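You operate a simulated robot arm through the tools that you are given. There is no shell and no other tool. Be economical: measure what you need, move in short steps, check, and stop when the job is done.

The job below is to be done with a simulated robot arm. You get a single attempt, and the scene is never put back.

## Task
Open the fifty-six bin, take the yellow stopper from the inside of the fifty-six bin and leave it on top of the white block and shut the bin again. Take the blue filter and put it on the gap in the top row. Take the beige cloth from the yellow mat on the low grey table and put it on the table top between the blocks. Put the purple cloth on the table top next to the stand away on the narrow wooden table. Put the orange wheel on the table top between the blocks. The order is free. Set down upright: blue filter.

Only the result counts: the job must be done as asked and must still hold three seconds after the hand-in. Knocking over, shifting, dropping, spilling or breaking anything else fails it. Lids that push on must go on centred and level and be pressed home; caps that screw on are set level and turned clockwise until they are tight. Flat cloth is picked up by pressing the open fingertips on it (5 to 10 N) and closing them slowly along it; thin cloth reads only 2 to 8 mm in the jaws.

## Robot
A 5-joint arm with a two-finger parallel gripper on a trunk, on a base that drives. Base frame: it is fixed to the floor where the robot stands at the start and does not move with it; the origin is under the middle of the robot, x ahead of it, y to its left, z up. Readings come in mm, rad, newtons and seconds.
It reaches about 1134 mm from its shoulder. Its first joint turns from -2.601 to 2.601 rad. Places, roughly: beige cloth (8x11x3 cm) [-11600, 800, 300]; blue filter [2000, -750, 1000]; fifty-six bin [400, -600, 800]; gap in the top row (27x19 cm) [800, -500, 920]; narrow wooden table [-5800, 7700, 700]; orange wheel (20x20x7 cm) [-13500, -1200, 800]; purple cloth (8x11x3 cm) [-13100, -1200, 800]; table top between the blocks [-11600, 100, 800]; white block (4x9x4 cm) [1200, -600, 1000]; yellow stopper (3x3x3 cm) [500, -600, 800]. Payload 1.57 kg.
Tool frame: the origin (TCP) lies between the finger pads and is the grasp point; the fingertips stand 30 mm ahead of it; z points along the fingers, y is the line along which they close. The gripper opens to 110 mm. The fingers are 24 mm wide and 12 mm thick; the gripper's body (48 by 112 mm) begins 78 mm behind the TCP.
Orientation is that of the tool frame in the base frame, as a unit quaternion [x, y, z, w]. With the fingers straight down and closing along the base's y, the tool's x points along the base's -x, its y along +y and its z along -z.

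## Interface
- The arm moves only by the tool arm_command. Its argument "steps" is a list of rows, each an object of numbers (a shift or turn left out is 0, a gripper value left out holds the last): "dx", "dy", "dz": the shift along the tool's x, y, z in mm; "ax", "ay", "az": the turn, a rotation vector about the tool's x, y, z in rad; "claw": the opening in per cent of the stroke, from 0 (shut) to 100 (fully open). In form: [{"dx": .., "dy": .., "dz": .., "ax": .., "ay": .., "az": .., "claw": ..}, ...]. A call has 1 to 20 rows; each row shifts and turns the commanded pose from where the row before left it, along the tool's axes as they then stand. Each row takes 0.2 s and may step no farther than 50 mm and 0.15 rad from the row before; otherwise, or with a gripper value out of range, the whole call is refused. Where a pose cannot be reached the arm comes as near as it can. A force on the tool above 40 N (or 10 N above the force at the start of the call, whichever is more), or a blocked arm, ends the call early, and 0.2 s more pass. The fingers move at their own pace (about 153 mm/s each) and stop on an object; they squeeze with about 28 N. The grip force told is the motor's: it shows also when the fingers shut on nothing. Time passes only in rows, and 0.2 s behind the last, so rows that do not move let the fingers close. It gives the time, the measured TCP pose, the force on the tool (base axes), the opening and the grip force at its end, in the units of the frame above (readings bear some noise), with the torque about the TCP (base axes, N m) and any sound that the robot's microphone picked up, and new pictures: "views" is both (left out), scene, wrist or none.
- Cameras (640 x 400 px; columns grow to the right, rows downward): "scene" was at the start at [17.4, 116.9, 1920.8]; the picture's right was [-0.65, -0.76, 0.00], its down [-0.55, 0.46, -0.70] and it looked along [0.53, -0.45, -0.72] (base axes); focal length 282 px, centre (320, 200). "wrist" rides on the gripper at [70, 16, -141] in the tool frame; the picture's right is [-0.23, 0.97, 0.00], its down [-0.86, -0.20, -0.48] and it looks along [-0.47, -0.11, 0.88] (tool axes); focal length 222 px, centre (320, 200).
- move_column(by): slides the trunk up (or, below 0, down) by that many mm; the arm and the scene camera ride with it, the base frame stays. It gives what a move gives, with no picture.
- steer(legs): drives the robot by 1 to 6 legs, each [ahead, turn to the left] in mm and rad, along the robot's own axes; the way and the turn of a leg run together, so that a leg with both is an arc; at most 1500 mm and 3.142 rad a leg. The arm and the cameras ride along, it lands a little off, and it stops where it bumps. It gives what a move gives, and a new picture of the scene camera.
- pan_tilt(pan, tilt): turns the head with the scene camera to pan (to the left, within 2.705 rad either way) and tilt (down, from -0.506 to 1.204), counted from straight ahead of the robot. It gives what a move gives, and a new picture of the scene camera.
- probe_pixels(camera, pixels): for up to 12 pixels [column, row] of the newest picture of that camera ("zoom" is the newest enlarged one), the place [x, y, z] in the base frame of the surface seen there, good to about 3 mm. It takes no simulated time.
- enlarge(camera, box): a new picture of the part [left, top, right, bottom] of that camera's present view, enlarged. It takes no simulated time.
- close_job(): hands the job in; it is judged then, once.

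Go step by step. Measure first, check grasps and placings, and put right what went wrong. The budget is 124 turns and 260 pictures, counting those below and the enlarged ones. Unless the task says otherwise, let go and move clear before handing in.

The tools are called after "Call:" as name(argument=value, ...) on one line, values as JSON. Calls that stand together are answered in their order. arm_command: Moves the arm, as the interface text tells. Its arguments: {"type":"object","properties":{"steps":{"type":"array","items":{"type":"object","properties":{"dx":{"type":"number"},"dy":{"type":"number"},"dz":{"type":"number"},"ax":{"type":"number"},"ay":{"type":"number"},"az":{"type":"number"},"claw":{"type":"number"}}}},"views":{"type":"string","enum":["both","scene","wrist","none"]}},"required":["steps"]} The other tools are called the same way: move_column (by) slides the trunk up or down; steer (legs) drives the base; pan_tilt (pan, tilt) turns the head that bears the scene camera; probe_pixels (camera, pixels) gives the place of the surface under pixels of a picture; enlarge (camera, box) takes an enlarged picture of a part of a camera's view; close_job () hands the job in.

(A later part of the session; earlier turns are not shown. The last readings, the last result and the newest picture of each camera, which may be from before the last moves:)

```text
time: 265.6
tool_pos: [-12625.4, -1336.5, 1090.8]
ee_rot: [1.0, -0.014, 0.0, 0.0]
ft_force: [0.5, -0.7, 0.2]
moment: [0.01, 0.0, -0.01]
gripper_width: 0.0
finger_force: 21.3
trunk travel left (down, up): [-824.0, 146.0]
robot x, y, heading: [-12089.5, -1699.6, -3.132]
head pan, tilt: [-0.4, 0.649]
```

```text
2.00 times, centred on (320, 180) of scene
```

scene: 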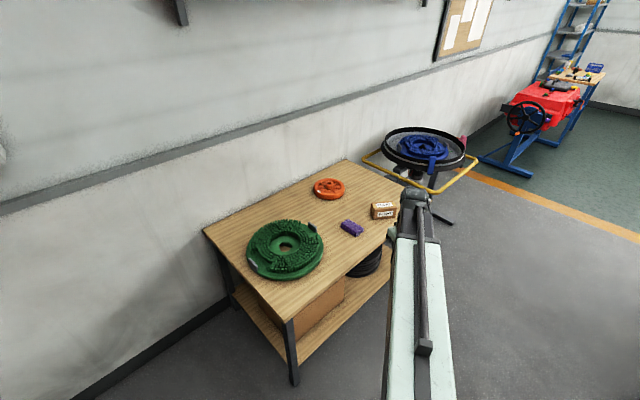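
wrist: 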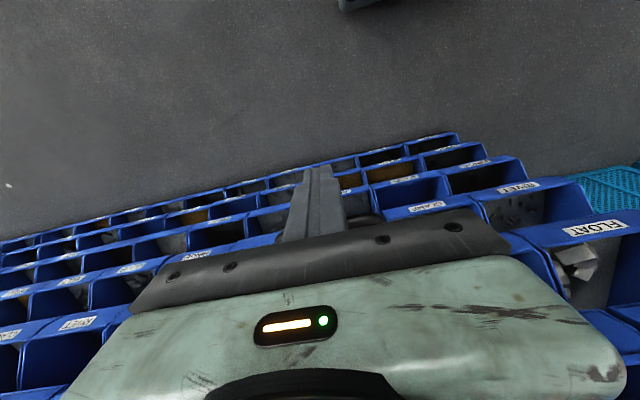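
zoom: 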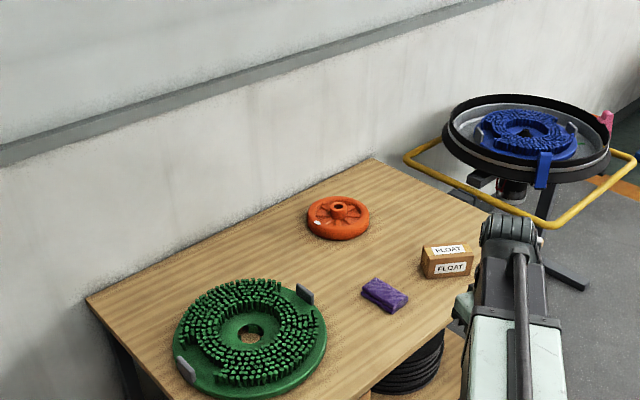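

Wheel with a hub at zoom (338,208) and folded purple cloth at (385,293). Enlarge and probe both.

Call:
enlarge(camera="scene", box=[300, 165, 400, 245])

Call:
probe_pixels(camera="scene", pixels=[[329, 183], [329, 188], [314, 188], [344, 188], [329, 198], [329, 180], [352, 228], [342, 222], [361, 232], [290, 380], [384, 210], [300, 200]])

```text
5.00 times, centred on (350, 205) of scene
```

zoom: 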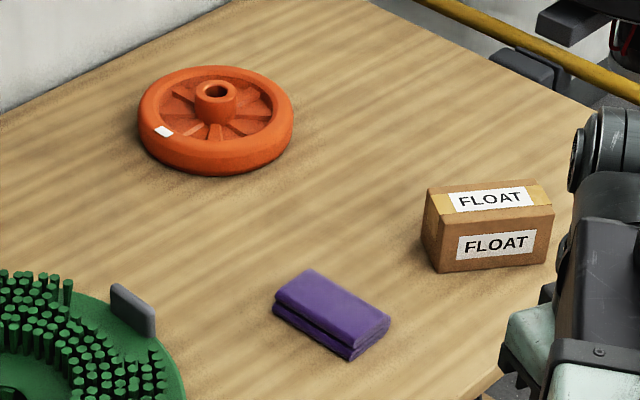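

```text
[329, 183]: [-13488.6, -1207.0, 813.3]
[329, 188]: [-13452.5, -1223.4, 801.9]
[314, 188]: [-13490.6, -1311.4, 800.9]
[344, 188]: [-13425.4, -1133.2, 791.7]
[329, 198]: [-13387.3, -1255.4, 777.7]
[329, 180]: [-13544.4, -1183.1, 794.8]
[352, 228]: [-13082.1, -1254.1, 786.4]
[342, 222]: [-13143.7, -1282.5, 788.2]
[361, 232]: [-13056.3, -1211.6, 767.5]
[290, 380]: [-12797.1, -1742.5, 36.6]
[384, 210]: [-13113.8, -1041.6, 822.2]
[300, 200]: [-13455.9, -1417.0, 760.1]
```

Wheel centre ≈(−13485,−1212), hub top ≈815; table top 759. Drive to about (−12611,−997) facing it (heading −2.90).

Call:
steer(legs=[[0, -0.942], [875, 0], [0, 1.174]])

Call:
pan_tilt(pan=0.0, tilt=0.85)

Call:
enlarge(camera="scene", box=[220, 100, 420, 225])

```text
time: 275.6
tool_pos: [-13225.5, -775.5, 1090.7]
ee_rot: [0.994, 0.106, 0.002, 0.001]
ft_force: [-0.1, 0.3, 0.4]
moment: [-0.05, -0.03, -0.02]
gripper_width: 0.0
finger_force: 21.4
trunk travel left (down, up): [-824.0, 146.0]
robot x, y, heading: [-12622.4, -996.8, -2.901]
head pan, tilt: [-0.4, 0.649]
```

scene: 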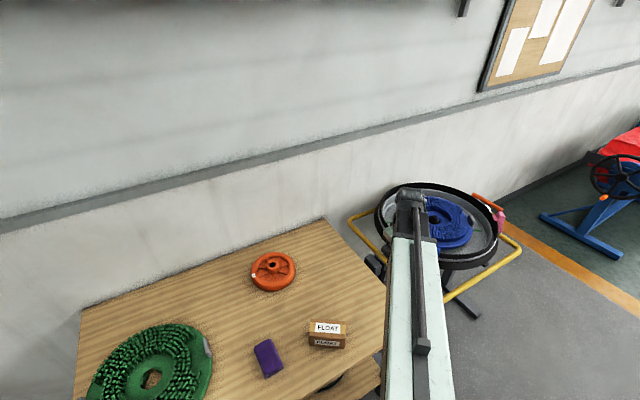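

```text
time: 276.4
tool_pos: [-13225.5, -776.7, 1090.2]
ee_rot: [0.994, 0.107, 0.0, 0.0]
ft_force: [0.7, 0.1, -0.1]
moment: [0.03, -0.03, 0.01]
gripper_width: 0.0
finger_force: 21.4
trunk travel left (down, up): [-824.0, 146.0]
robot x, y, heading: [-12621.1, -996.2, -2.902]
head pan, tilt: [0.0, 0.85]
```

scene: 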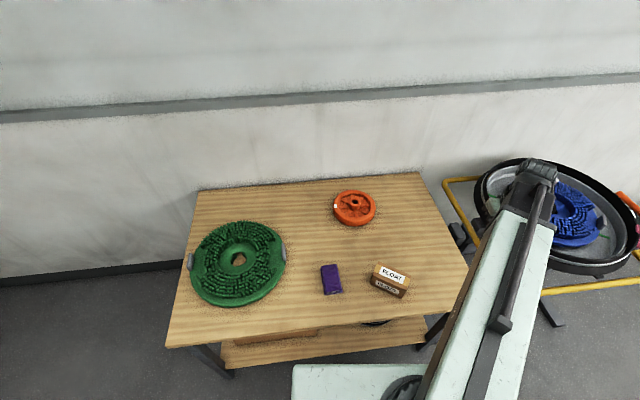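

```text
3.20 times, centred on (320, 162) of scene
```

zoom: 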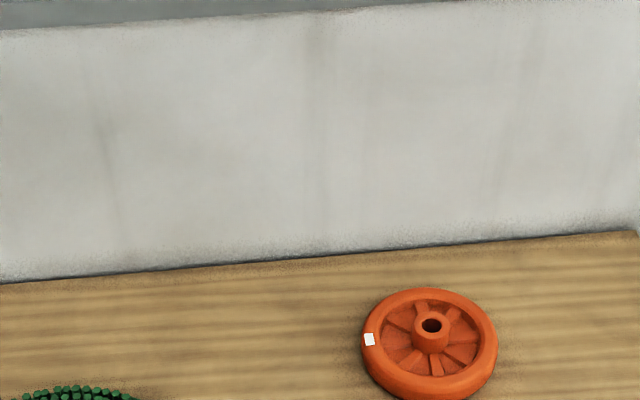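

Probe the hub and web of the wheel.

Call:
probe_pixels(camera="zoom", pixels=[[416, 326], [446, 324], [431, 314], [431, 337], [431, 348], [400, 357], [460, 354], [400, 340], [375, 340], [487, 330], [430, 291], [430, 392]])

```text
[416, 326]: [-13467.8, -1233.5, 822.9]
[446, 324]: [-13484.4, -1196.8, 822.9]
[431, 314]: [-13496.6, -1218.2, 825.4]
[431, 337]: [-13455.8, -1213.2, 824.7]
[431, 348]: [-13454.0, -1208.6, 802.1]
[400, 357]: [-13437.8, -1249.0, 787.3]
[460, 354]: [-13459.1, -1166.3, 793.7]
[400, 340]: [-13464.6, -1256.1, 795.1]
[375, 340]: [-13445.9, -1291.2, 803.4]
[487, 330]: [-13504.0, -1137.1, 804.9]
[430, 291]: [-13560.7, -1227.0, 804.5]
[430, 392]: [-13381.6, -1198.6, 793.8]
```

Hub centre (−13476,−1215), top 824, ⌀≈46, ribs ~794. Move above it with claw at ~80 mm.

Call:
arm_command(steps=[{"dx": -30.7, "dy": 34.05, "claw": 73}, {"dx": -30.7, "dy": 34.05}, {"dx": -30.7, "dy": 34.05}, {"dx": -30.7, "dy": 34.05}, {"dx": -30.7, "dy": 34.05}, {"dx": -30.7, "dy": 34.05}, {"dx": -30.7, "dy": 34.05}, {"dx": -30.7, "dy": 34.05}, {"dx": -30.7, "dy": 34.05}, {"dx": -30.7, "dy": 34.05}, {"dx": -30.7, "dy": 34.05}], views="wrist")

Call:
move_column(by=-200)

Call:
arm_command(steps=[{}], views="both")

```text
time: 278.9
tool_pos: [-13478.0, -1214.5, 1090.7]
ee_rot: [0.994, 0.106, 0.002, 0.0]
ft_force: [-0.3, 0.8, -0.2]
moment: [0.0, 0.01, -0.04]
gripper_width: 80.1
finger_force: 0.1
trunk travel left (down, up): [-824.0, 146.0]
robot x, y, heading: [-12623.0, -994.2, -2.899]
head pan, tilt: [0.0, 0.85]
```

wrist: 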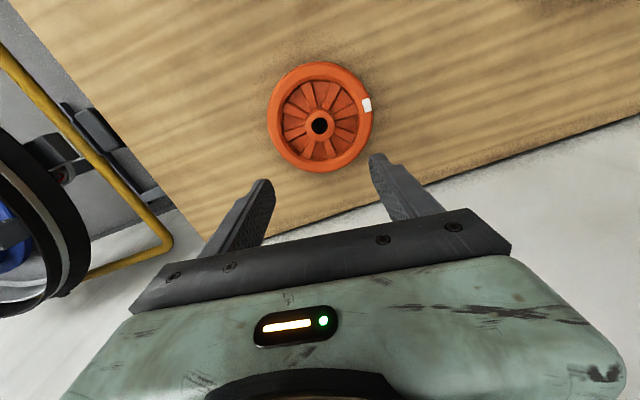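

```text
time: 281.0
tool_pos: [-13476.8, -1213.2, 891.1]
ee_rot: [0.994, 0.106, 0.002, 0.0]
ft_force: [0.1, 0.3, 0.4]
moment: [0.0, 0.0, 0.01]
gripper_width: 80.2
finger_force: 0.1
trunk travel left (down, up): [-624.0, 346.0]
robot x, y, heading: [-12626.1, -992.8, -2.901]
head pan, tilt: [0.0, 0.85]
```

```text
time: 281.4
tool_pos: [-13477.4, -1214.5, 889.7]
ee_rot: [0.994, 0.106, 0.001, 0.0]
ft_force: [0.0, 0.4, 1.1]
moment: [0.05, -0.01, 0.02]
gripper_width: 80.3
finger_force: 0.1
trunk travel left (down, up): [-624.0, 346.0]
robot x, y, heading: [-12624.1, -995.2, -2.903]
head pan, tilt: [0.0, 0.85]
```

scene: 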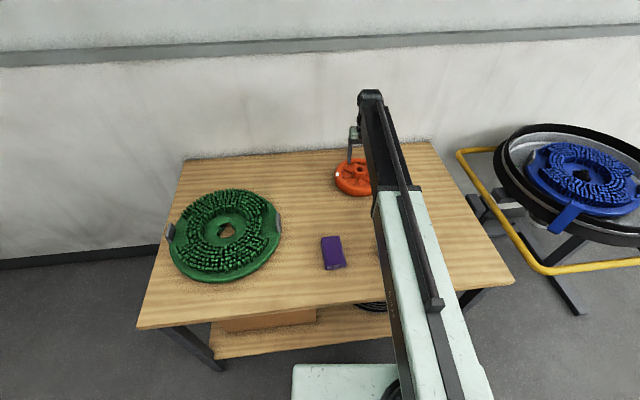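
wrist: 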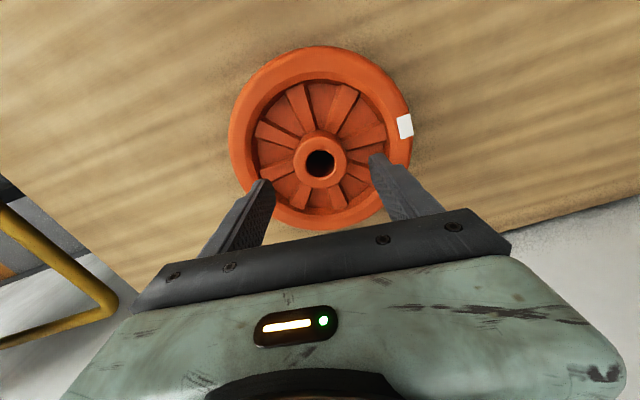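

Call:
probe_pixels(camera="wrist", pixels=[[298, 162], [343, 160], [320, 137], [320, 184], [290, 180], [350, 185], [270, 150]])

Call:
move_column(by=-60)

Call:
arm_command(steps=[{}], views="wrist")

```text
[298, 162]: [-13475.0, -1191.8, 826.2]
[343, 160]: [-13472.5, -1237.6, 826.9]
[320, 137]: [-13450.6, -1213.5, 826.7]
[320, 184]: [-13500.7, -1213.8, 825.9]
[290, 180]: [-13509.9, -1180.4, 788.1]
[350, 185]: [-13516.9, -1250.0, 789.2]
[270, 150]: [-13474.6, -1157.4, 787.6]
```

```text
time: 282.4
tool_pos: [-13476.4, -1214.5, 830.3]
ee_rot: [0.994, 0.106, 0.001, 0.0]
ft_force: [0.3, -0.9, -0.6]
moment: [0.01, -0.01, 0.01]
gripper_width: 80.0
finger_force: 0.0
trunk travel left (down, up): [-564.0, 406.0]
robot x, y, heading: [-12620.4, -994.8, -2.899]
head pan, tilt: [0.0, 0.85]
```

```text
time: 282.8
tool_pos: [-13477.5, -1214.8, 830.6]
ee_rot: [0.994, 0.106, 0.001, 0.0]
ft_force: [0.1, 0.1, 0.0]
moment: [-0.02, 0.04, 0.0]
gripper_width: 80.2
finger_force: 0.0
trunk travel left (down, up): [-564.0, 406.0]
robot x, y, heading: [-12621.8, -997.8, -2.902]
head pan, tilt: [0.0, 0.85]
```

wrist: 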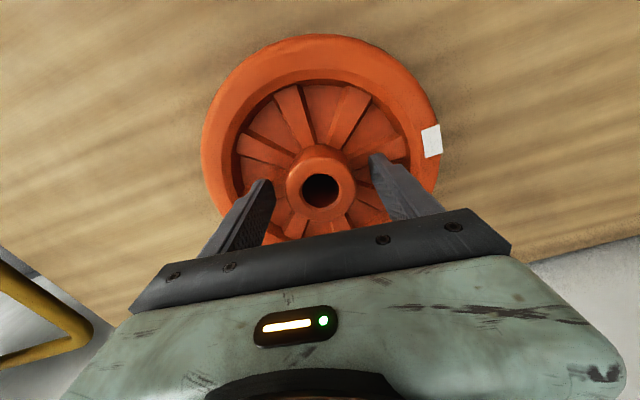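

Fingers straddle the hub. Close and lift.

Call:
arm_command(steps=[{"claw": 40}, {"claw": 20}, {"claw": 0}, {}, {}], views="none")

Call:
move_column(by=60)

Call:
arm_command(steps=[{}], views="both")

```text
time: 284.0
tool_pos: [-13476.5, -1213.0, 830.8]
ee_rot: [0.994, 0.106, 0.001, 0.0]
ft_force: [-0.7, -1.4, 1.1]
moment: [0.34, 0.11, -0.21]
gripper_width: 53.2
finger_force: 28.2
trunk travel left (down, up): [-564.0, 406.0]
robot x, y, heading: [-12623.0, -999.4, -2.904]
head pan, tilt: [0.0, 0.85]
```

```text
time: 285.0
tool_pos: [-13476.9, -1215.0, 889.9]
ee_rot: [0.994, 0.107, 0.001, 0.0]
ft_force: [-0.9, 0.0, -7.1]
moment: [0.01, -0.03, -0.01]
gripper_width: 52.9
finger_force: 27.9
trunk travel left (down, up): [-624.0, 346.0]
robot x, y, heading: [-12623.0, -994.1, -2.903]
head pan, tilt: [0.0, 0.85]
```

```text
time: 285.4
tool_pos: [-13476.9, -1213.2, 890.5]
ee_rot: [0.994, 0.106, 0.001, 0.0]
ft_force: [-0.7, 0.0, -8.1]
moment: [-0.01, 0.0, 0.01]
gripper_width: 53.3
finger_force: 27.7
trunk travel left (down, up): [-624.0, 346.0]
robot x, y, heading: [-12627.1, -994.7, -2.9]
head pan, tilt: [0.0, 0.85]
```

scene: 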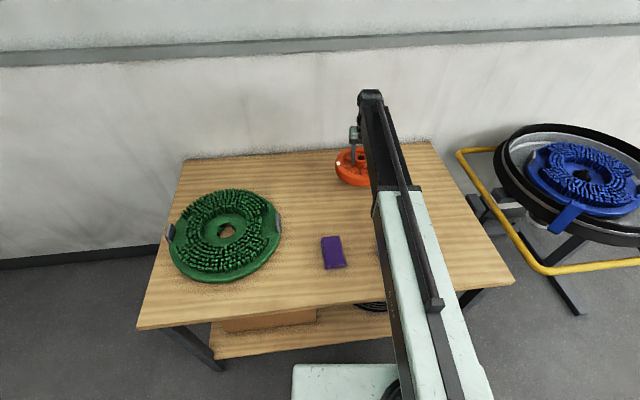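
wrist: 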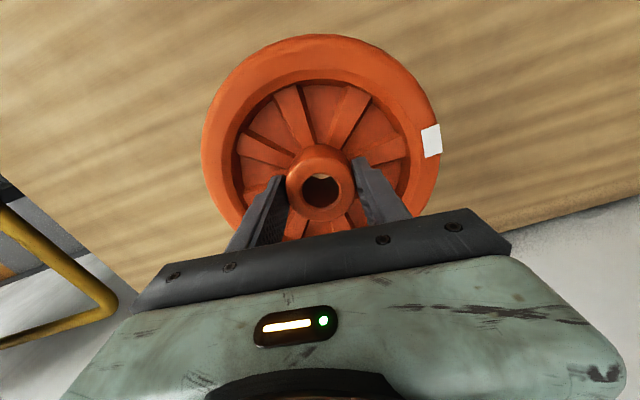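

Wheel is lifted cleanly (~0.8 kg). Raise, retract, and probe the stand and surroundings for the drive behind the front table.

Call:
move_column(by=200)

Call:
arm_command(steps=[{"dx": 45}, {"dx": 45}, {"dx": 45}, {"dx": 45}, {"dx": 45}], views="none")

Call:
pan_tilt(pan=-1.5, tilt=0.6)

Call:
probe_pixels(camera="scene", pixels=[[320, 200], [320, 300], [200, 200], [450, 200], [100, 250], [550, 250], [200, 130], [400, 130]])

```text
time: 287.6
tool_pos: [-13477.0, -1214.4, 1089.4]
ee_rot: [0.994, 0.107, 0.002, 0.0]
ft_force: [0.7, -0.9, -7.1]
moment: [0.02, -0.01, 0.02]
gripper_width: 52.9
finger_force: 27.7
trunk travel left (down, up): [-824.0, 146.0]
robot x, y, heading: [-12620.9, -996.0, -2.904]
head pan, tilt: [0.0, 0.85]
```

```text
time: 288.8
tool_pos: [-13254.7, -1162.7, 1090.8]
ee_rot: [0.994, 0.107, 0.001, 0.0]
ft_force: [-0.2, -0.4, -8.5]
moment: [-0.01, 0.01, 0.0]
gripper_width: 53.2
finger_force: 28.2
trunk travel left (down, up): [-824.0, 146.0]
robot x, y, heading: [-12621.2, -994.2, -2.898]
head pan, tilt: [0.0, 0.85]
```

```text
time: 290.4
tool_pos: [-13256.8, -1163.7, 1090.3]
ee_rot: [0.994, 0.106, 0.003, 0.0]
ft_force: [-0.6, 0.3, -6.8]
moment: [0.04, -0.01, -0.03]
gripper_width: 53.2
finger_force: 28.5
trunk travel left (down, up): [-824.0, 146.0]
robot x, y, heading: [-12624.4, -991.4, -2.898]
head pan, tilt: [-1.499, 0.6]
```

scene: 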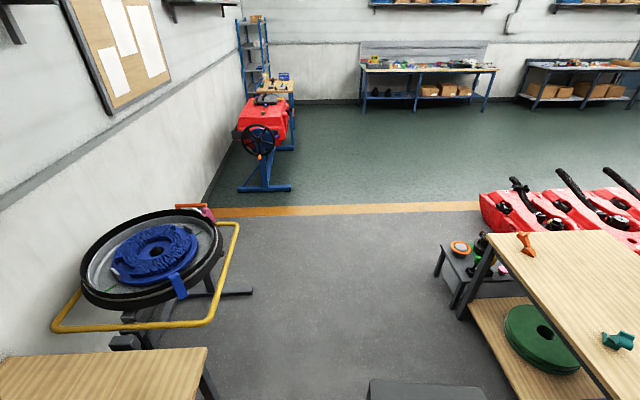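

```text
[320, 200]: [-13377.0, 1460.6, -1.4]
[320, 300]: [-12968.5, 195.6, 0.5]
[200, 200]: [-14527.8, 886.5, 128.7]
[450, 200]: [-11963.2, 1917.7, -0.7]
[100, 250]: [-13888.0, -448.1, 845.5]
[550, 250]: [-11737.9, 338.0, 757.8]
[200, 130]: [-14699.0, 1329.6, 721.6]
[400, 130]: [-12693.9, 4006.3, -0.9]
```

Plenty of free floor behind the front table. Enlarge the table's right end and low table.

Call:
enlarge(camera="scene", box=[430, 210, 640, 350])

Call:
probe_pixels(camera="scene", pixels=[[252, 292], [215, 325], [487, 237], [526, 245], [617, 342], [600, 235], [435, 262], [470, 310], [460, 275], [580, 300], [640, 280], [205, 395]])

```text
2.86 times, centred on (535, 280) of scene
```

zoom: 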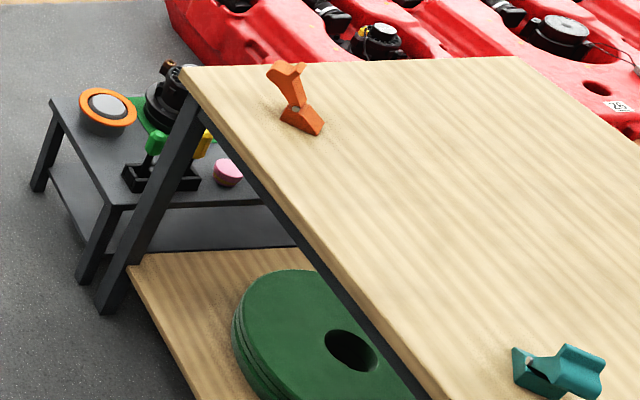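

```text
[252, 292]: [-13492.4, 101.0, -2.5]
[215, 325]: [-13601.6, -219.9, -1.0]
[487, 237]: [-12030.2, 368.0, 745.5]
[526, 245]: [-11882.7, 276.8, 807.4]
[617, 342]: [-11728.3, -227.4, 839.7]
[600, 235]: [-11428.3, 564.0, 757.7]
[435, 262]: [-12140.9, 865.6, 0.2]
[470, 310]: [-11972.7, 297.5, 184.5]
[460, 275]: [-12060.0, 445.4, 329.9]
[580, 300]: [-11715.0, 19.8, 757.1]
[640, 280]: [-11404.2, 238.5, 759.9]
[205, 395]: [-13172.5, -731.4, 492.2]
```

Plan: set the wheel at ≈(−11670,60) between the blocks, from robot pose ≈(−12450,330). Drive there.

Call:
steer(legs=[[-100, 0], [0, -1.873], [1302, 0], [0, -1.75]])

Call:
pan_tilt(pan=0.0, tilt=0.8)

Call:
enlarge(camera="scene", box=[160, 80, 480, 280])

```text
time: 306.4
tool_pos: [-11813.9, 184.4, 1091.1]
ee_rot: [0.14, 0.99, 0.0, -0.002]
ft_force: [1.2, -0.1, -6.4]
moment: [-0.05, 0.03, -0.01]
gripper_width: 52.9
finger_force: 28.0
trunk travel left (down, up): [-824.0, 146.0]
robot x, y, heading: [-12444.5, 368.2, -0.255]
head pan, tilt: [-1.499, 0.6]
```

scene: 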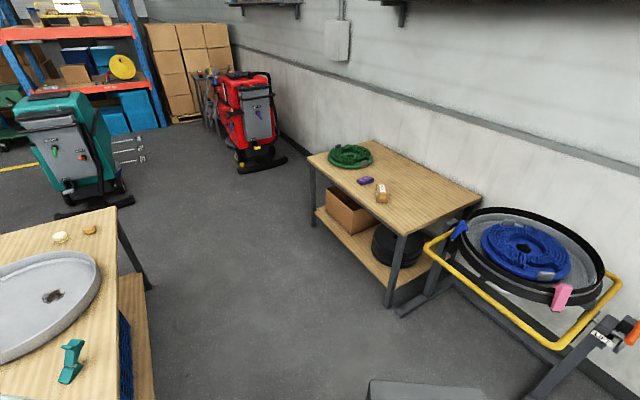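

```text
time: 308.0
tool_pos: [-11814.8, 185.3, 1090.2]
ee_rot: [0.14, 0.99, 0.0, -0.002]
ft_force: [-0.6, -0.3, -7.4]
moment: [0.01, 0.03, 0.01]
gripper_width: 52.0
finger_force: 27.8
trunk travel left (down, up): [-824.0, 146.0]
robot x, y, heading: [-12447.3, 365.1, -0.258]
head pan, tilt: [0.0, 0.799]
```

scene: 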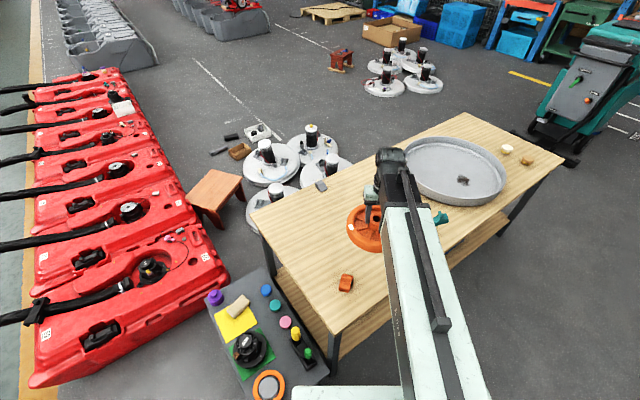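

```text
2.00 times, centred on (320, 180) of scene
```

zoom: 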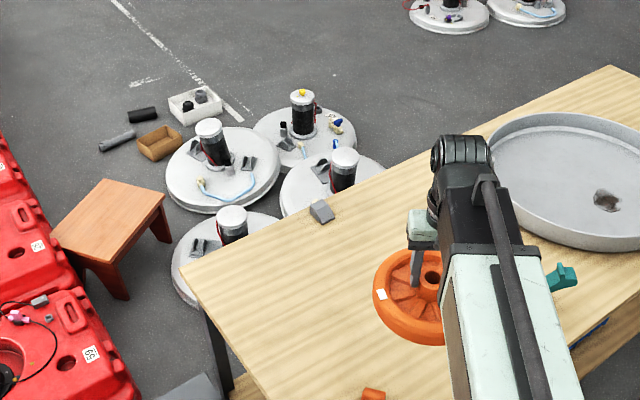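

Good overview: grey (320,185), orange (345,283) and teal (440,217) blocks, the beige cloth at (238,307) on yellow mat. Probe all.

Call:
probe_pixels(camera="scene", pixels=[[320, 185], [346, 283], [440, 217], [408, 180], [340, 330], [250, 215], [238, 307], [232, 313], [246, 300], [235, 325], [320, 240], [330, 215]])

Call:
enlarge(camera="scene", box=[190, 270, 320, 390])

```text
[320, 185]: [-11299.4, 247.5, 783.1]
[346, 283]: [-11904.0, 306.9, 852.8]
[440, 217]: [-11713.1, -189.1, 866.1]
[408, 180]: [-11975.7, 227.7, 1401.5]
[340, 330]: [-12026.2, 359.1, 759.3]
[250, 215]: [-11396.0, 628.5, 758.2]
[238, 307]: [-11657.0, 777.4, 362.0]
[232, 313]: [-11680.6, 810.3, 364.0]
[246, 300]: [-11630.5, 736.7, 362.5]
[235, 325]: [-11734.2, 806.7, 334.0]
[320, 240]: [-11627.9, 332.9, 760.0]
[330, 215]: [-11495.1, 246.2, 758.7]
```

```text
3.33 times, centred on (255, 330) of scene
```

zoom: 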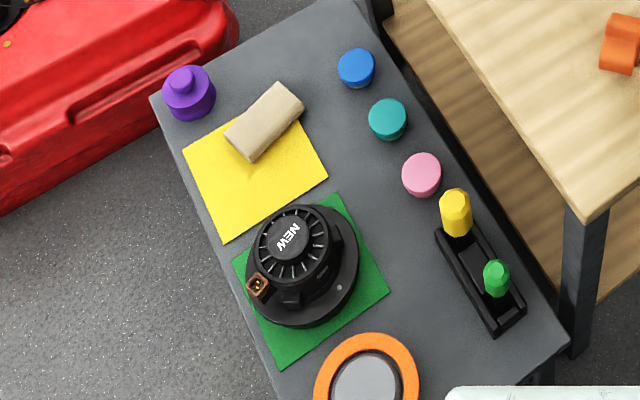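

Blocks centroid ≈(−11639,122), table z 758.5. Move wheel over (−11670,55) and lower to 20 mm above.

Call:
arm_command(steps=[{"dx": -43.8, "dy": -21.2}, {"dx": -43.8, "dy": -21.2}, {"dx": -43.8, "dy": -21.2}, {"dx": -43.8, "dy": -21.2}], views="none")

Call:
move_column(by=-240)

Call:
arm_command(steps=[{}], views="both")

```text
time: 309.0
tool_pos: [-11667.9, 51.8, 1089.7]
ee_rot: [0.14, 0.99, 0.001, -0.001]
ft_force: [-1.5, 0.3, -7.6]
moment: [0.0, 0.02, 0.01]
gripper_width: 52.0
finger_force: 28.3
trunk travel left (down, up): [-824.0, 146.0]
robot x, y, heading: [-12447.9, 370.7, -0.248]
head pan, tilt: [0.0, 0.799]
```

```text
time: 311.5
tool_pos: [-11670.2, 53.1, 851.4]
ee_rot: [0.14, 0.99, 0.0, -0.001]
ft_force: [0.2, 0.6, -7.5]
moment: [0.0, 0.01, 0.0]
gripper_width: 51.8
finger_force: 28.5
trunk travel left (down, up): [-584.0, 386.0]
robot x, y, heading: [-12442.2, 365.9, -0.251]
head pan, tilt: [0.0, 0.799]
```

```text
time: 311.9
tool_pos: [-11670.1, 51.2, 850.4]
ee_rot: [0.14, 0.99, 0.001, -0.002]
ft_force: [-0.3, 0.8, -6.9]
moment: [0.02, 0.02, 0.0]
gripper_width: 51.8
finger_force: 28.1
trunk travel left (down, up): [-584.0, 386.0]
robot x, y, heading: [-12439.2, 367.0, -0.25]
head pan, tilt: [0.0, 0.799]
```

scene: 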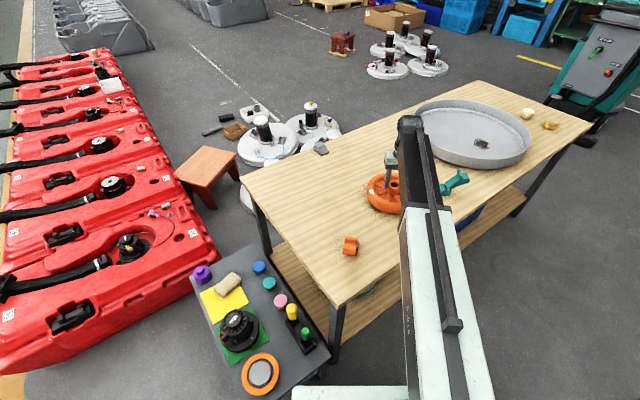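
wrist: 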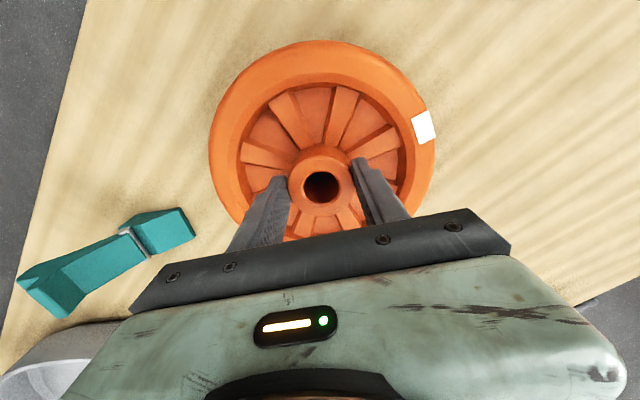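

Call:
move_column(by=-18.5)

Call:
move_column(by=-2)

```text
time: 312.6
tool_pos: [-11671.6, 52.4, 833.4]
ee_rot: [0.141, 0.99, 0.0, -0.001]
ft_force: [-3.9, 1.5, 7.7]
moment: [-0.24, -0.62, 0.04]
gripper_width: 51.5
finger_force: 27.9
trunk travel left (down, up): [-565.0, 405.0]
robot x, y, heading: [-12444.0, 370.9, -0.246]
head pan, tilt: [0.0, 0.799]
```

```text
time: 313.1
tool_pos: [-11670.8, 52.0, 832.0]
ee_rot: [0.14, 0.99, 0.0, 0.0]
ft_force: [-0.6, 0.0, 20.9]
moment: [-0.04, -0.01, -0.02]
gripper_width: 52.1
finger_force: 27.9
trunk travel left (down, up): [-563.0, 407.0]
robot x, y, heading: [-12443.3, 370.4, -0.248]
head pan, tilt: [0.0, 0.799]
```

The wheel is on the table. Release and rise.

Call:
arm_command(steps=[{"claw": 52}, {"claw": 60}, {"claw": 70}, {}], views="none")

Call:
move_column(by=200)

Call:
arm_command(steps=[{"dx": 45}, {"dx": 45}, {"dx": 45}, {"dx": 45}, {"dx": 30}], views="both")

```text
time: 314.1
tool_pos: [-11669.8, 52.2, 829.8]
ee_rot: [0.14, 0.99, 0.0, -0.002]
ft_force: [-0.3, 0.6, 0.2]
moment: [-0.02, 0.0, 0.03]
gripper_width: 77.0
finger_force: 0.0
trunk travel left (down, up): [-563.0, 407.0]
robot x, y, heading: [-12445.2, 367.7, -0.251]
head pan, tilt: [0.0, 0.799]
```

```text
time: 316.3
tool_pos: [-11669.5, 51.7, 1030.6]
ee_rot: [0.14, 0.99, 0.001, -0.002]
ft_force: [0.8, -0.4, 0.0]
moment: [-0.02, -0.03, 0.0]
gripper_width: 76.8
finger_force: 0.0
trunk travel left (down, up): [-763.0, 207.0]
robot x, y, heading: [-12443.3, 371.0, -0.252]
head pan, tilt: [0.0, 0.799]
```

```text
time: 317.5
tool_pos: [-11871.2, 112.2, 1030.2]
ee_rot: [0.141, 0.99, 0.0, -0.001]
ft_force: [0.2, -1.9, 0.2]
moment: [-0.03, -0.01, 0.01]
gripper_width: 76.9
finger_force: 0.0
trunk travel left (down, up): [-763.0, 207.0]
robot x, y, heading: [-12440.8, 367.6, -0.247]
head pan, tilt: [0.0, 0.799]
```

scene: 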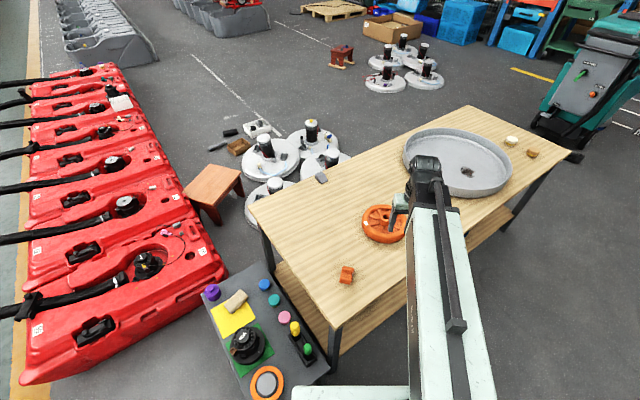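
wrist: 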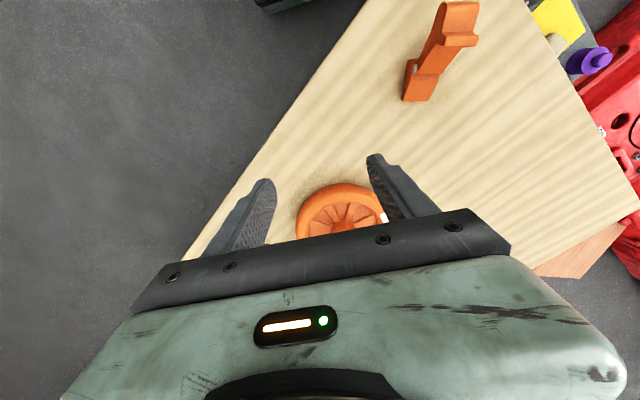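

Wheel placed well between the blocks. Next the beige cloth: measure its corners, then drive to about (−12467,1129).

Call:
enlarge(camera="scene", box=[195, 270, 295, 345])

Call:
steer(legs=[[0, 1.855], [761, 0], [0, -2.017]])

Call:
pan_tilt(pan=0.0, tilt=0.95)

Call:
enlarge(camera="scene", box=[200, 100, 440, 250])

```text
5.33 times, centred on (245, 308) of scene
```

zoom: 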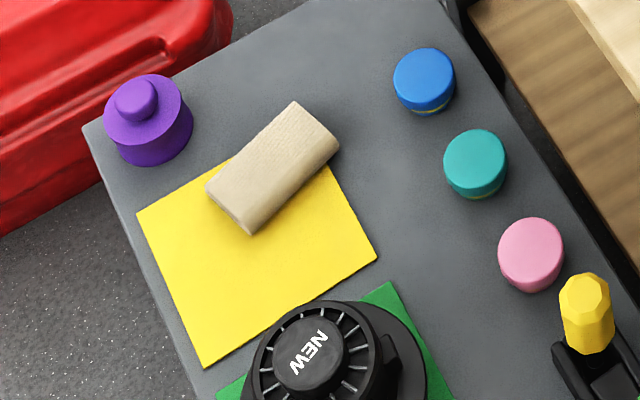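

```text
time: 330.8
tool_pos: [-11941.6, 761.3, 1031.2]
ee_rot: [0.226, 0.974, 0.0, 0.0]
ft_force: [0.2, 0.2, 0.5]
moment: [-0.06, -0.01, 0.02]
gripper_width: 77.3
finger_force: 0.0
trunk travel left (down, up): [-763.0, 207.0]
robot x, y, heading: [-12449.7, 1134.1, -0.423]
head pan, tilt: [0.0, 0.799]
```

scene: 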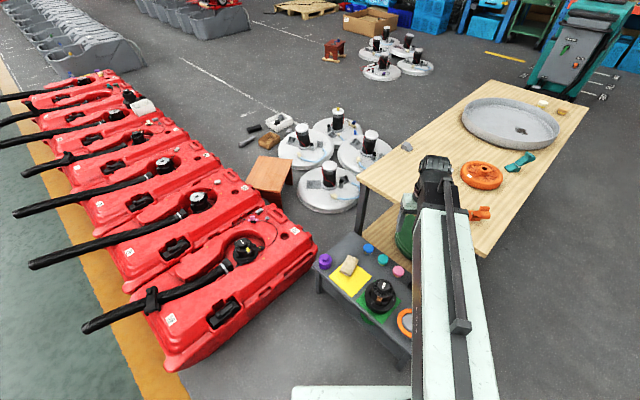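

```text
time: 331.5
tool_pos: [-11939.7, 761.1, 1029.4]
ee_rot: [0.226, 0.974, 0.001, -0.001]
ft_force: [-1.2, 0.5, 1.3]
moment: [-0.03, 0.03, -0.02]
gripper_width: 77.1
finger_force: 0.0
trunk travel left (down, up): [-763.0, 207.0]
robot x, y, heading: [-12446.1, 1132.6, -0.417]
head pan, tilt: [0.0, 0.949]
```

scene: 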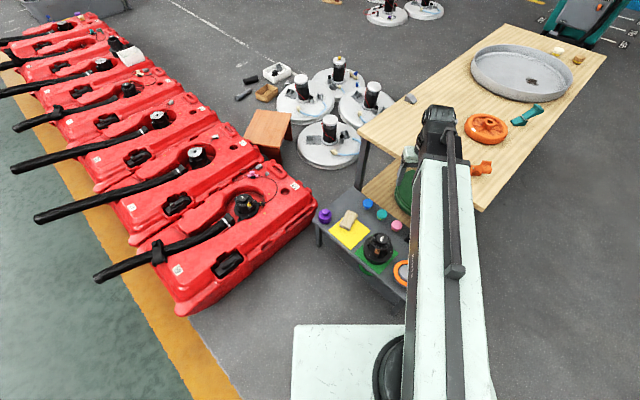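

```text
2.67 times, centred on (320, 175) of scene
```

zoom: 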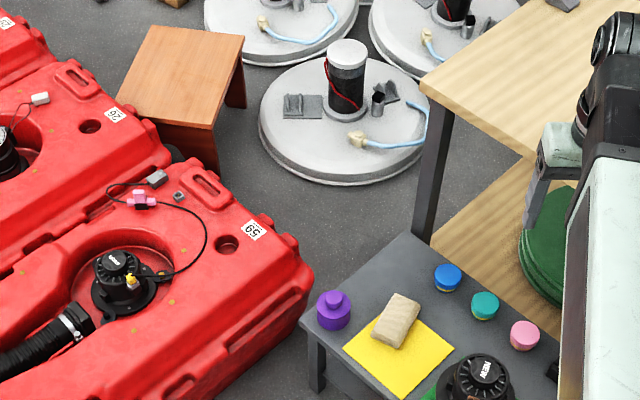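

Probe the beige cloth from here.

Call:
enlarge(camera="scene", box=[310, 195, 410, 265])

Call:
probe_pixels(camera="scene", pixels=[[348, 219], [340, 225], [349, 229], [345, 212], [356, 214], [325, 215], [347, 245], [378, 240], [368, 204], [381, 215], [397, 226], [350, 240]])

```text
5.71 times, centred on (360, 230) of scene
```

zoom: 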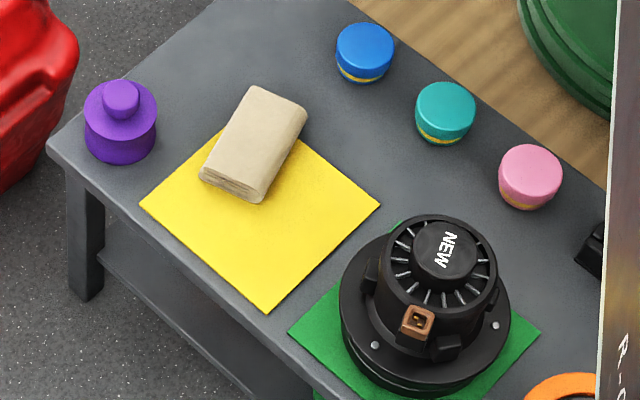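

```text
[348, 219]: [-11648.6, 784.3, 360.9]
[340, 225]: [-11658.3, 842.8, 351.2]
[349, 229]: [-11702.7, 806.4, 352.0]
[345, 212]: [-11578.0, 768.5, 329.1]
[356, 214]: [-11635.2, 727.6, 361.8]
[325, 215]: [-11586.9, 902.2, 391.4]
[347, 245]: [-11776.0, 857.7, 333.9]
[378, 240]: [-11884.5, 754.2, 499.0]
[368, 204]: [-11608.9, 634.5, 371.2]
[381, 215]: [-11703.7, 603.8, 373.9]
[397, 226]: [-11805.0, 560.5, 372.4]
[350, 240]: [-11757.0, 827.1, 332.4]
```

Cloth centre ≈(−11650,782), top 362, table 330; short axis ≈39.7°. Rotate the tool, open fully, and move above it.

Call:
arm_command(steps=[{"az": 0.1407, "claw": 100}, {"az": 0.1407}, {"az": 0.1407}, {"dx": -24.2, "dy": 33.8}, {"dx": -24.2, "dy": 33.8}, {"dx": -24.2, "dy": 33.8}, {"dx": -24.2, "dy": 33.8}, {"dx": -24.2, "dy": 33.8}, {"dx": -24.2, "dy": 33.8}, {"dx": -24.2, "dy": 33.8}], views="none")

Call:
move_column(by=-390)

Call:
move_column(by=-180)

Call:
arm_command(steps=[{}], views="both")

```text
time: 333.7
tool_pos: [-11648.6, 783.9, 1029.9]
ee_rot: [0.425, 0.905, -0.001, -0.001]
ft_force: [0.0, 0.1, -0.3]
moment: [-0.02, 0.0, 0.03]
gripper_width: 110.2
finger_force: 0.1
trunk travel left (down, up): [-763.0, 207.0]
robot x, y, heading: [-12451.0, 1134.1, -0.413]
head pan, tilt: [0.0, 0.949]
```

```text
time: 337.4
tool_pos: [-11649.9, 783.5, 639.2]
ee_rot: [0.424, 0.905, 0.0, 0.0]
ft_force: [0.3, -0.2, 0.4]
moment: [0.01, 0.0, 0.03]
gripper_width: 110.2
finger_force: 0.0
trunk travel left (down, up): [-373.0, 597.0]
robot x, y, heading: [-12450.7, 1135.6, -0.42]
head pan, tilt: [0.0, 0.949]
```

```text
time: 339.4
tool_pos: [-11650.7, 783.1, 459.8]
ee_rot: [0.425, 0.905, 0.0, -0.001]
ft_force: [0.7, 0.8, 0.1]
moment: [-0.01, -0.03, 0.0]
gripper_width: 110.1
finger_force: 0.0
trunk travel left (down, up): [-193.0, 777.0]
robot x, y, heading: [-12445.9, 1139.5, -0.422]
head pan, tilt: [0.0, 0.949]
```

```text
time: 339.8
tool_pos: [-11651.8, 782.0, 460.8]
ee_rot: [0.424, 0.906, 0.001, 0.0]
ft_force: [0.2, -0.7, 0.0]
moment: [-0.01, 0.01, -0.01]
gripper_width: 109.8
finger_force: 0.1
trunk travel left (down, up): [-193.0, 777.0]
robot x, y, heading: [-12451.7, 1132.9, -0.418]
head pan, tilt: [0.0, 0.949]
```

scene: 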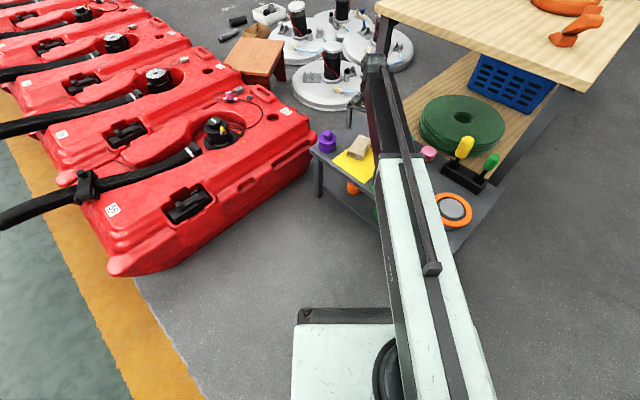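
wrist: 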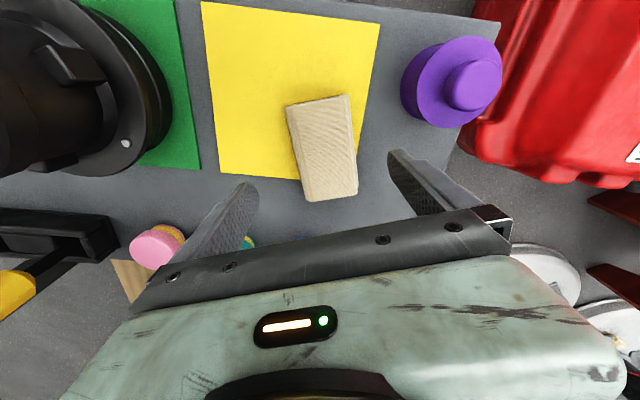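

Nicely centred. Probe corners for fine alignment.

Call:
probe_pixels(camera="wrist", pixels=[[292, 110], [346, 100], [308, 194], [353, 187], [322, 148], [300, 150], [342, 145], [410, 110], [380, 60]])

```text
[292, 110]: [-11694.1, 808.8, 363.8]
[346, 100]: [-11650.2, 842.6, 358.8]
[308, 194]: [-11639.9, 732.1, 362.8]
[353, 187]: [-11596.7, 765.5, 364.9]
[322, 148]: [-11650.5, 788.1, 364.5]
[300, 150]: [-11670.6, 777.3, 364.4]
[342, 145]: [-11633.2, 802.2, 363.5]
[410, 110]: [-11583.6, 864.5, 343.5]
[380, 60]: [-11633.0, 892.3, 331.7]
```

Shift 8 mm, lower to tips ≈6 mm above the table, and close slowly.

Call:
arm_command(steps=[{"dy": 7.5}], views="none")

Call:
move_column(by=-95)

Call:
arm_command(steps=[{"claw": 70}, {"claw": 55}, {"claw": 45}, {"claw": 35}, {"claw": 25}, {"claw": 0}, {}, {}], views="wrist")

```text
time: 340.2
tool_pos: [-11643.5, 788.4, 460.5]
ee_rot: [0.425, 0.905, 0.0, -0.001]
ft_force: [0.2, 0.2, 0.7]
moment: [0.01, -0.02, 0.02]
gripper_width: 110.2
finger_force: 0.1
trunk travel left (down, up): [-193.0, 777.0]
robot x, y, heading: [-12453.2, 1134.6, -0.413]
head pan, tilt: [0.0, 0.949]
```

```text
time: 341.5
tool_pos: [-11644.6, 787.5, 365.3]
ee_rot: [0.425, 0.905, 0.001, -0.001]
ft_force: [0.3, 0.4, -0.2]
moment: [-0.01, 0.01, 0.0]
gripper_width: 110.0
finger_force: 0.1
trunk travel left (down, up): [-98.0, 872.0]
robot x, y, heading: [-12450.6, 1132.6, -0.417]
head pan, tilt: [0.0, 0.949]
```

```text
time: 343.3
tool_pos: [-11644.3, 788.0, 365.3]
ee_rot: [0.424, 0.906, 0.001, 0.0]
ft_force: [0.1, 0.2, 1.0]
moment: [0.0, 0.02, -0.06]
gripper_width: 69.4
finger_force: 28.1
trunk travel left (down, up): [-98.0, 872.0]
robot x, y, heading: [-12445.6, 1136.8, -0.421]
head pan, tilt: [0.0, 0.949]
```

wrist: 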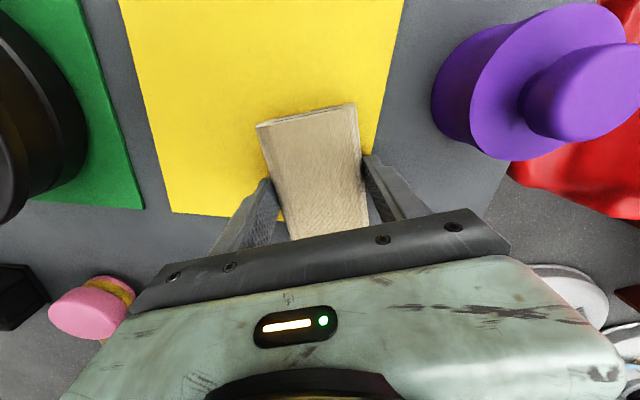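

Gripped (69 mm). Lift high, retract, and drive back to about (−12441,368) facing the table.

Call:
move_column(by=60)

Call:
arm_command(steps=[{}], views="wrist")

Call:
move_column(by=400)

Call:
move_column(by=200)

Call:
arm_command(steps=[{"dx": 39.3, "dy": -19.7}, {"dx": 39.3, "dy": -19.7}, {"dx": 39.3, "dy": -19.7}, {"dx": 39.3, "dy": -19.7}, {"dx": 39.3, "dy": -19.7}], views="wrist")

Call:
steer(legs=[[0, -1.166], [765, 0], [0, 1.4]])

```text
time: 344.3
tool_pos: [-11644.6, 787.6, 424.9]
ee_rot: [0.425, 0.905, 0.0, 0.0]
ft_force: [1.0, 1.2, 0.1]
moment: [0.01, -0.01, -0.03]
gripper_width: 69.3
finger_force: 27.9
trunk travel left (down, up): [-158.0, 812.0]
robot x, y, heading: [-12452.4, 1137.3, -0.417]
head pan, tilt: [0.0, 0.949]
```

```text
time: 344.7
tool_pos: [-11643.8, 786.1, 424.2]
ee_rot: [0.426, 0.905, 0.0, 0.0]
ft_force: [0.5, 0.2, 0.0]
moment: [-0.03, 0.03, -0.02]
gripper_width: 69.3
finger_force: 28.2
trunk travel left (down, up): [-158.0, 812.0]
robot x, y, heading: [-12448.0, 1134.3, -0.422]
head pan, tilt: [0.0, 0.949]
```

wrist: 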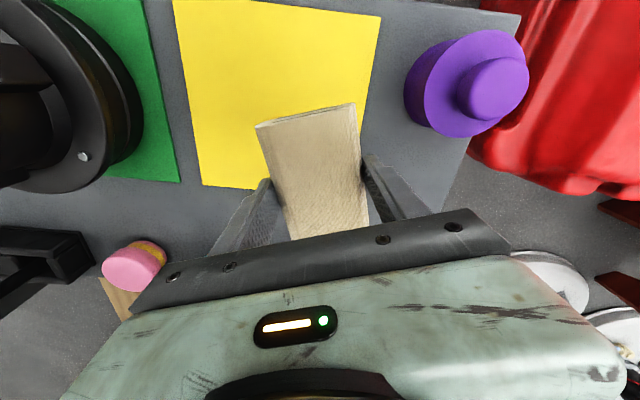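

```text
time: 348.5
tool_pos: [-11644.5, 787.7, 825.1]
ee_rot: [0.425, 0.905, 0.0, 0.0]
ft_force: [-0.2, 0.3, 0.2]
moment: [0.01, 0.01, 0.01]
gripper_width: 68.9
finger_force: 28.1
trunk travel left (down, up): [-558.0, 412.0]
robot x, y, heading: [-12453.7, 1134.2, -0.415]
head pan, tilt: [0.0, 0.949]
```

```text
time: 350.7
tool_pos: [-11644.2, 787.7, 1025.1]
ee_rot: [0.425, 0.905, -0.001, -0.002]
ft_force: [0.3, -0.3, 0.4]
moment: [0.0, 0.01, -0.01]
gripper_width: 69.1
finger_force: 28.3
trunk travel left (down, up): [-758.0, 212.0]
robot x, y, heading: [-12452.7, 1135.4, -0.419]
head pan, tilt: [0.0, 0.949]
```

```text
time: 351.9
tool_pos: [-11844.4, 877.3, 1025.8]
ee_rot: [0.425, 0.905, 0.0, -0.001]
ft_force: [0.4, -0.2, -0.1]
moment: [0.01, -0.01, 0.0]
gripper_width: 69.0
finger_force: 28.2
trunk travel left (down, up): [-758.0, 212.0]
robot x, y, heading: [-12446.2, 1133.4, -0.417]
head pan, tilt: [0.0, 0.949]
```

wrist: 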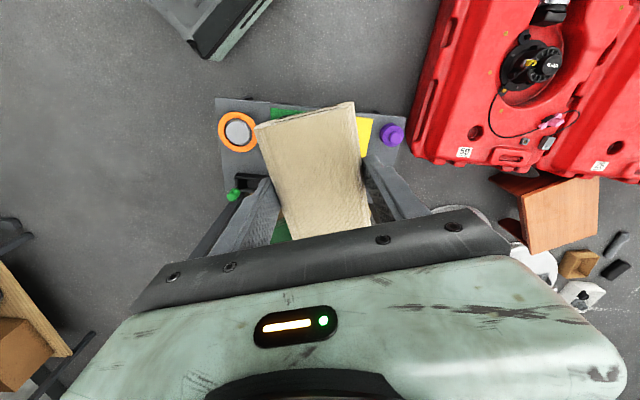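

```text
time: 362.5
tool_pos: [-11805.1, 257.0, 1025.4]
ee_rot: [0.306, 0.952, -0.001, 0.0]
ft_force: [-0.1, -0.2, 0.3]
moment: [0.0, -0.03, 0.03]
gripper_width: 69.1
finger_force: 28.0
trunk travel left (down, up): [-758.0, 212.0]
robot x, y, heading: [-12460.3, 341.8, -0.167]
head pan, tilt: [0.0, 0.949]
```

scene: 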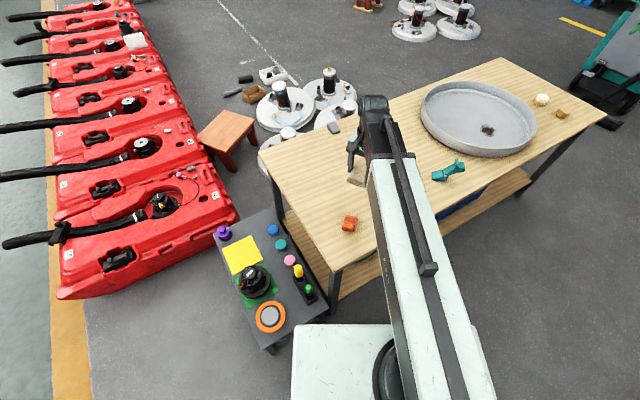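

Move the cloth over (−11595,210), beside the wheel, and check.

Call:
arm_command(steps=[{"dx": -39.6, "dy": 16.9}, {"dx": -39.6, "dy": 16.9}, {"dx": -39.6, "dy": 16.9}, {"dx": -39.6, "dy": 16.9}, {"dx": -39.6, "dy": 16.9}], views="none")

Call:
move_column(by=-213)

Call:
arm_command(steps=[{}], views="both")

```text
time: 363.7
tool_pos: [-11591.8, 211.1, 1025.3]
ee_rot: [0.307, 0.952, 0.0, -0.003]
ft_force: [-1.0, 0.1, 0.2]
moment: [0.0, -0.01, 0.01]
gripper_width: 69.1
finger_force: 28.0
trunk travel left (down, up): [-758.0, 212.0]
robot x, y, heading: [-12462.3, 338.9, -0.165]
head pan, tilt: [0.0, 0.949]
```

```text
time: 366.0
tool_pos: [-11593.2, 212.3, 811.9]
ee_rot: [0.306, 0.952, -0.001, -0.001]
ft_force: [1.1, 0.7, -0.8]
moment: [0.02, -0.03, -0.02]
gripper_width: 69.1
finger_force: 28.1
trunk travel left (down, up): [-545.0, 425.0]
robot x, y, heading: [-12460.7, 336.4, -0.167]
head pan, tilt: [0.0, 0.949]
```

```text
time: 366.4
tool_pos: [-11593.3, 212.7, 810.9]
ee_rot: [0.306, 0.952, -0.001, -0.002]
ft_force: [-0.3, -1.1, 0.3]
moment: [0.0, 0.0, -0.03]
gripper_width: 69.0
finger_force: 28.9
trunk travel left (down, up): [-545.0, 425.0]
robot x, y, heading: [-12459.3, 336.6, -0.171]
head pan, tilt: [0.0, 0.949]
```

scene: 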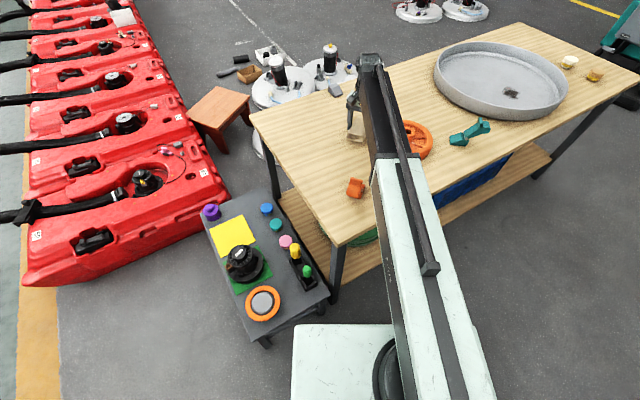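
wrist: 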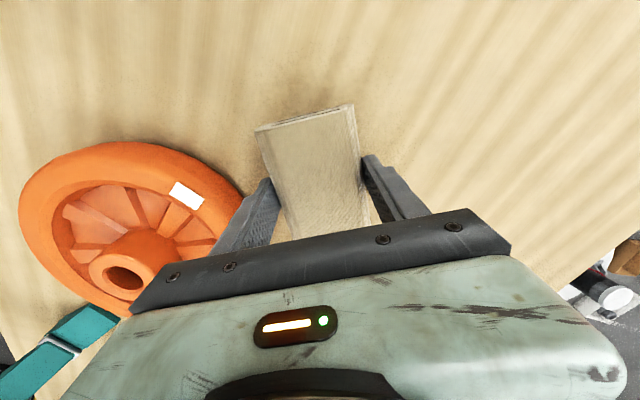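

Left finger is ~33 mm from the wheel; shift 10 mm away, then lower to the table.

Call:
arm_command(steps=[{"dy": 10}], views="none")

Call:
move_column(by=-17.5)

Call:
move_column(by=-2)

```text
time: 366.8
tool_pos: [-11585.8, 219.8, 812.2]
ee_rot: [0.306, 0.952, 0.0, -0.001]
ft_force: [0.4, -0.5, -0.6]
moment: [0.0, -0.01, -0.03]
gripper_width: 69.1
finger_force: 28.1
trunk travel left (down, up): [-545.0, 425.0]
robot x, y, heading: [-12460.9, 335.8, -0.172]
head pan, tilt: [0.0, 0.949]
```

```text
time: 367.4
tool_pos: [-11587.1, 219.0, 794.5]
ee_rot: [0.306, 0.952, 0.0, -0.001]
ft_force: [-0.7, -0.6, -0.6]
moment: [0.0, -0.03, -0.02]
gripper_width: 68.9
finger_force: 28.1
trunk travel left (down, up): [-528.0, 442.0]
robot x, y, heading: [-12456.9, 335.1, -0.172]
head pan, tilt: [0.0, 0.949]
```

```text
time: 367.9
tool_pos: [-11587.5, 219.0, 793.3]
ee_rot: [0.307, 0.952, -0.001, -0.001]
ft_force: [0.2, -0.2, -0.2]
moment: [0.03, -0.01, 0.0]
gripper_width: 68.7
finger_force: 28.0
trunk travel left (down, up): [-526.0, 444.0]
robot x, y, heading: [-12460.7, 340.9, -0.168]
head pan, tilt: [0.0, 0.949]
```

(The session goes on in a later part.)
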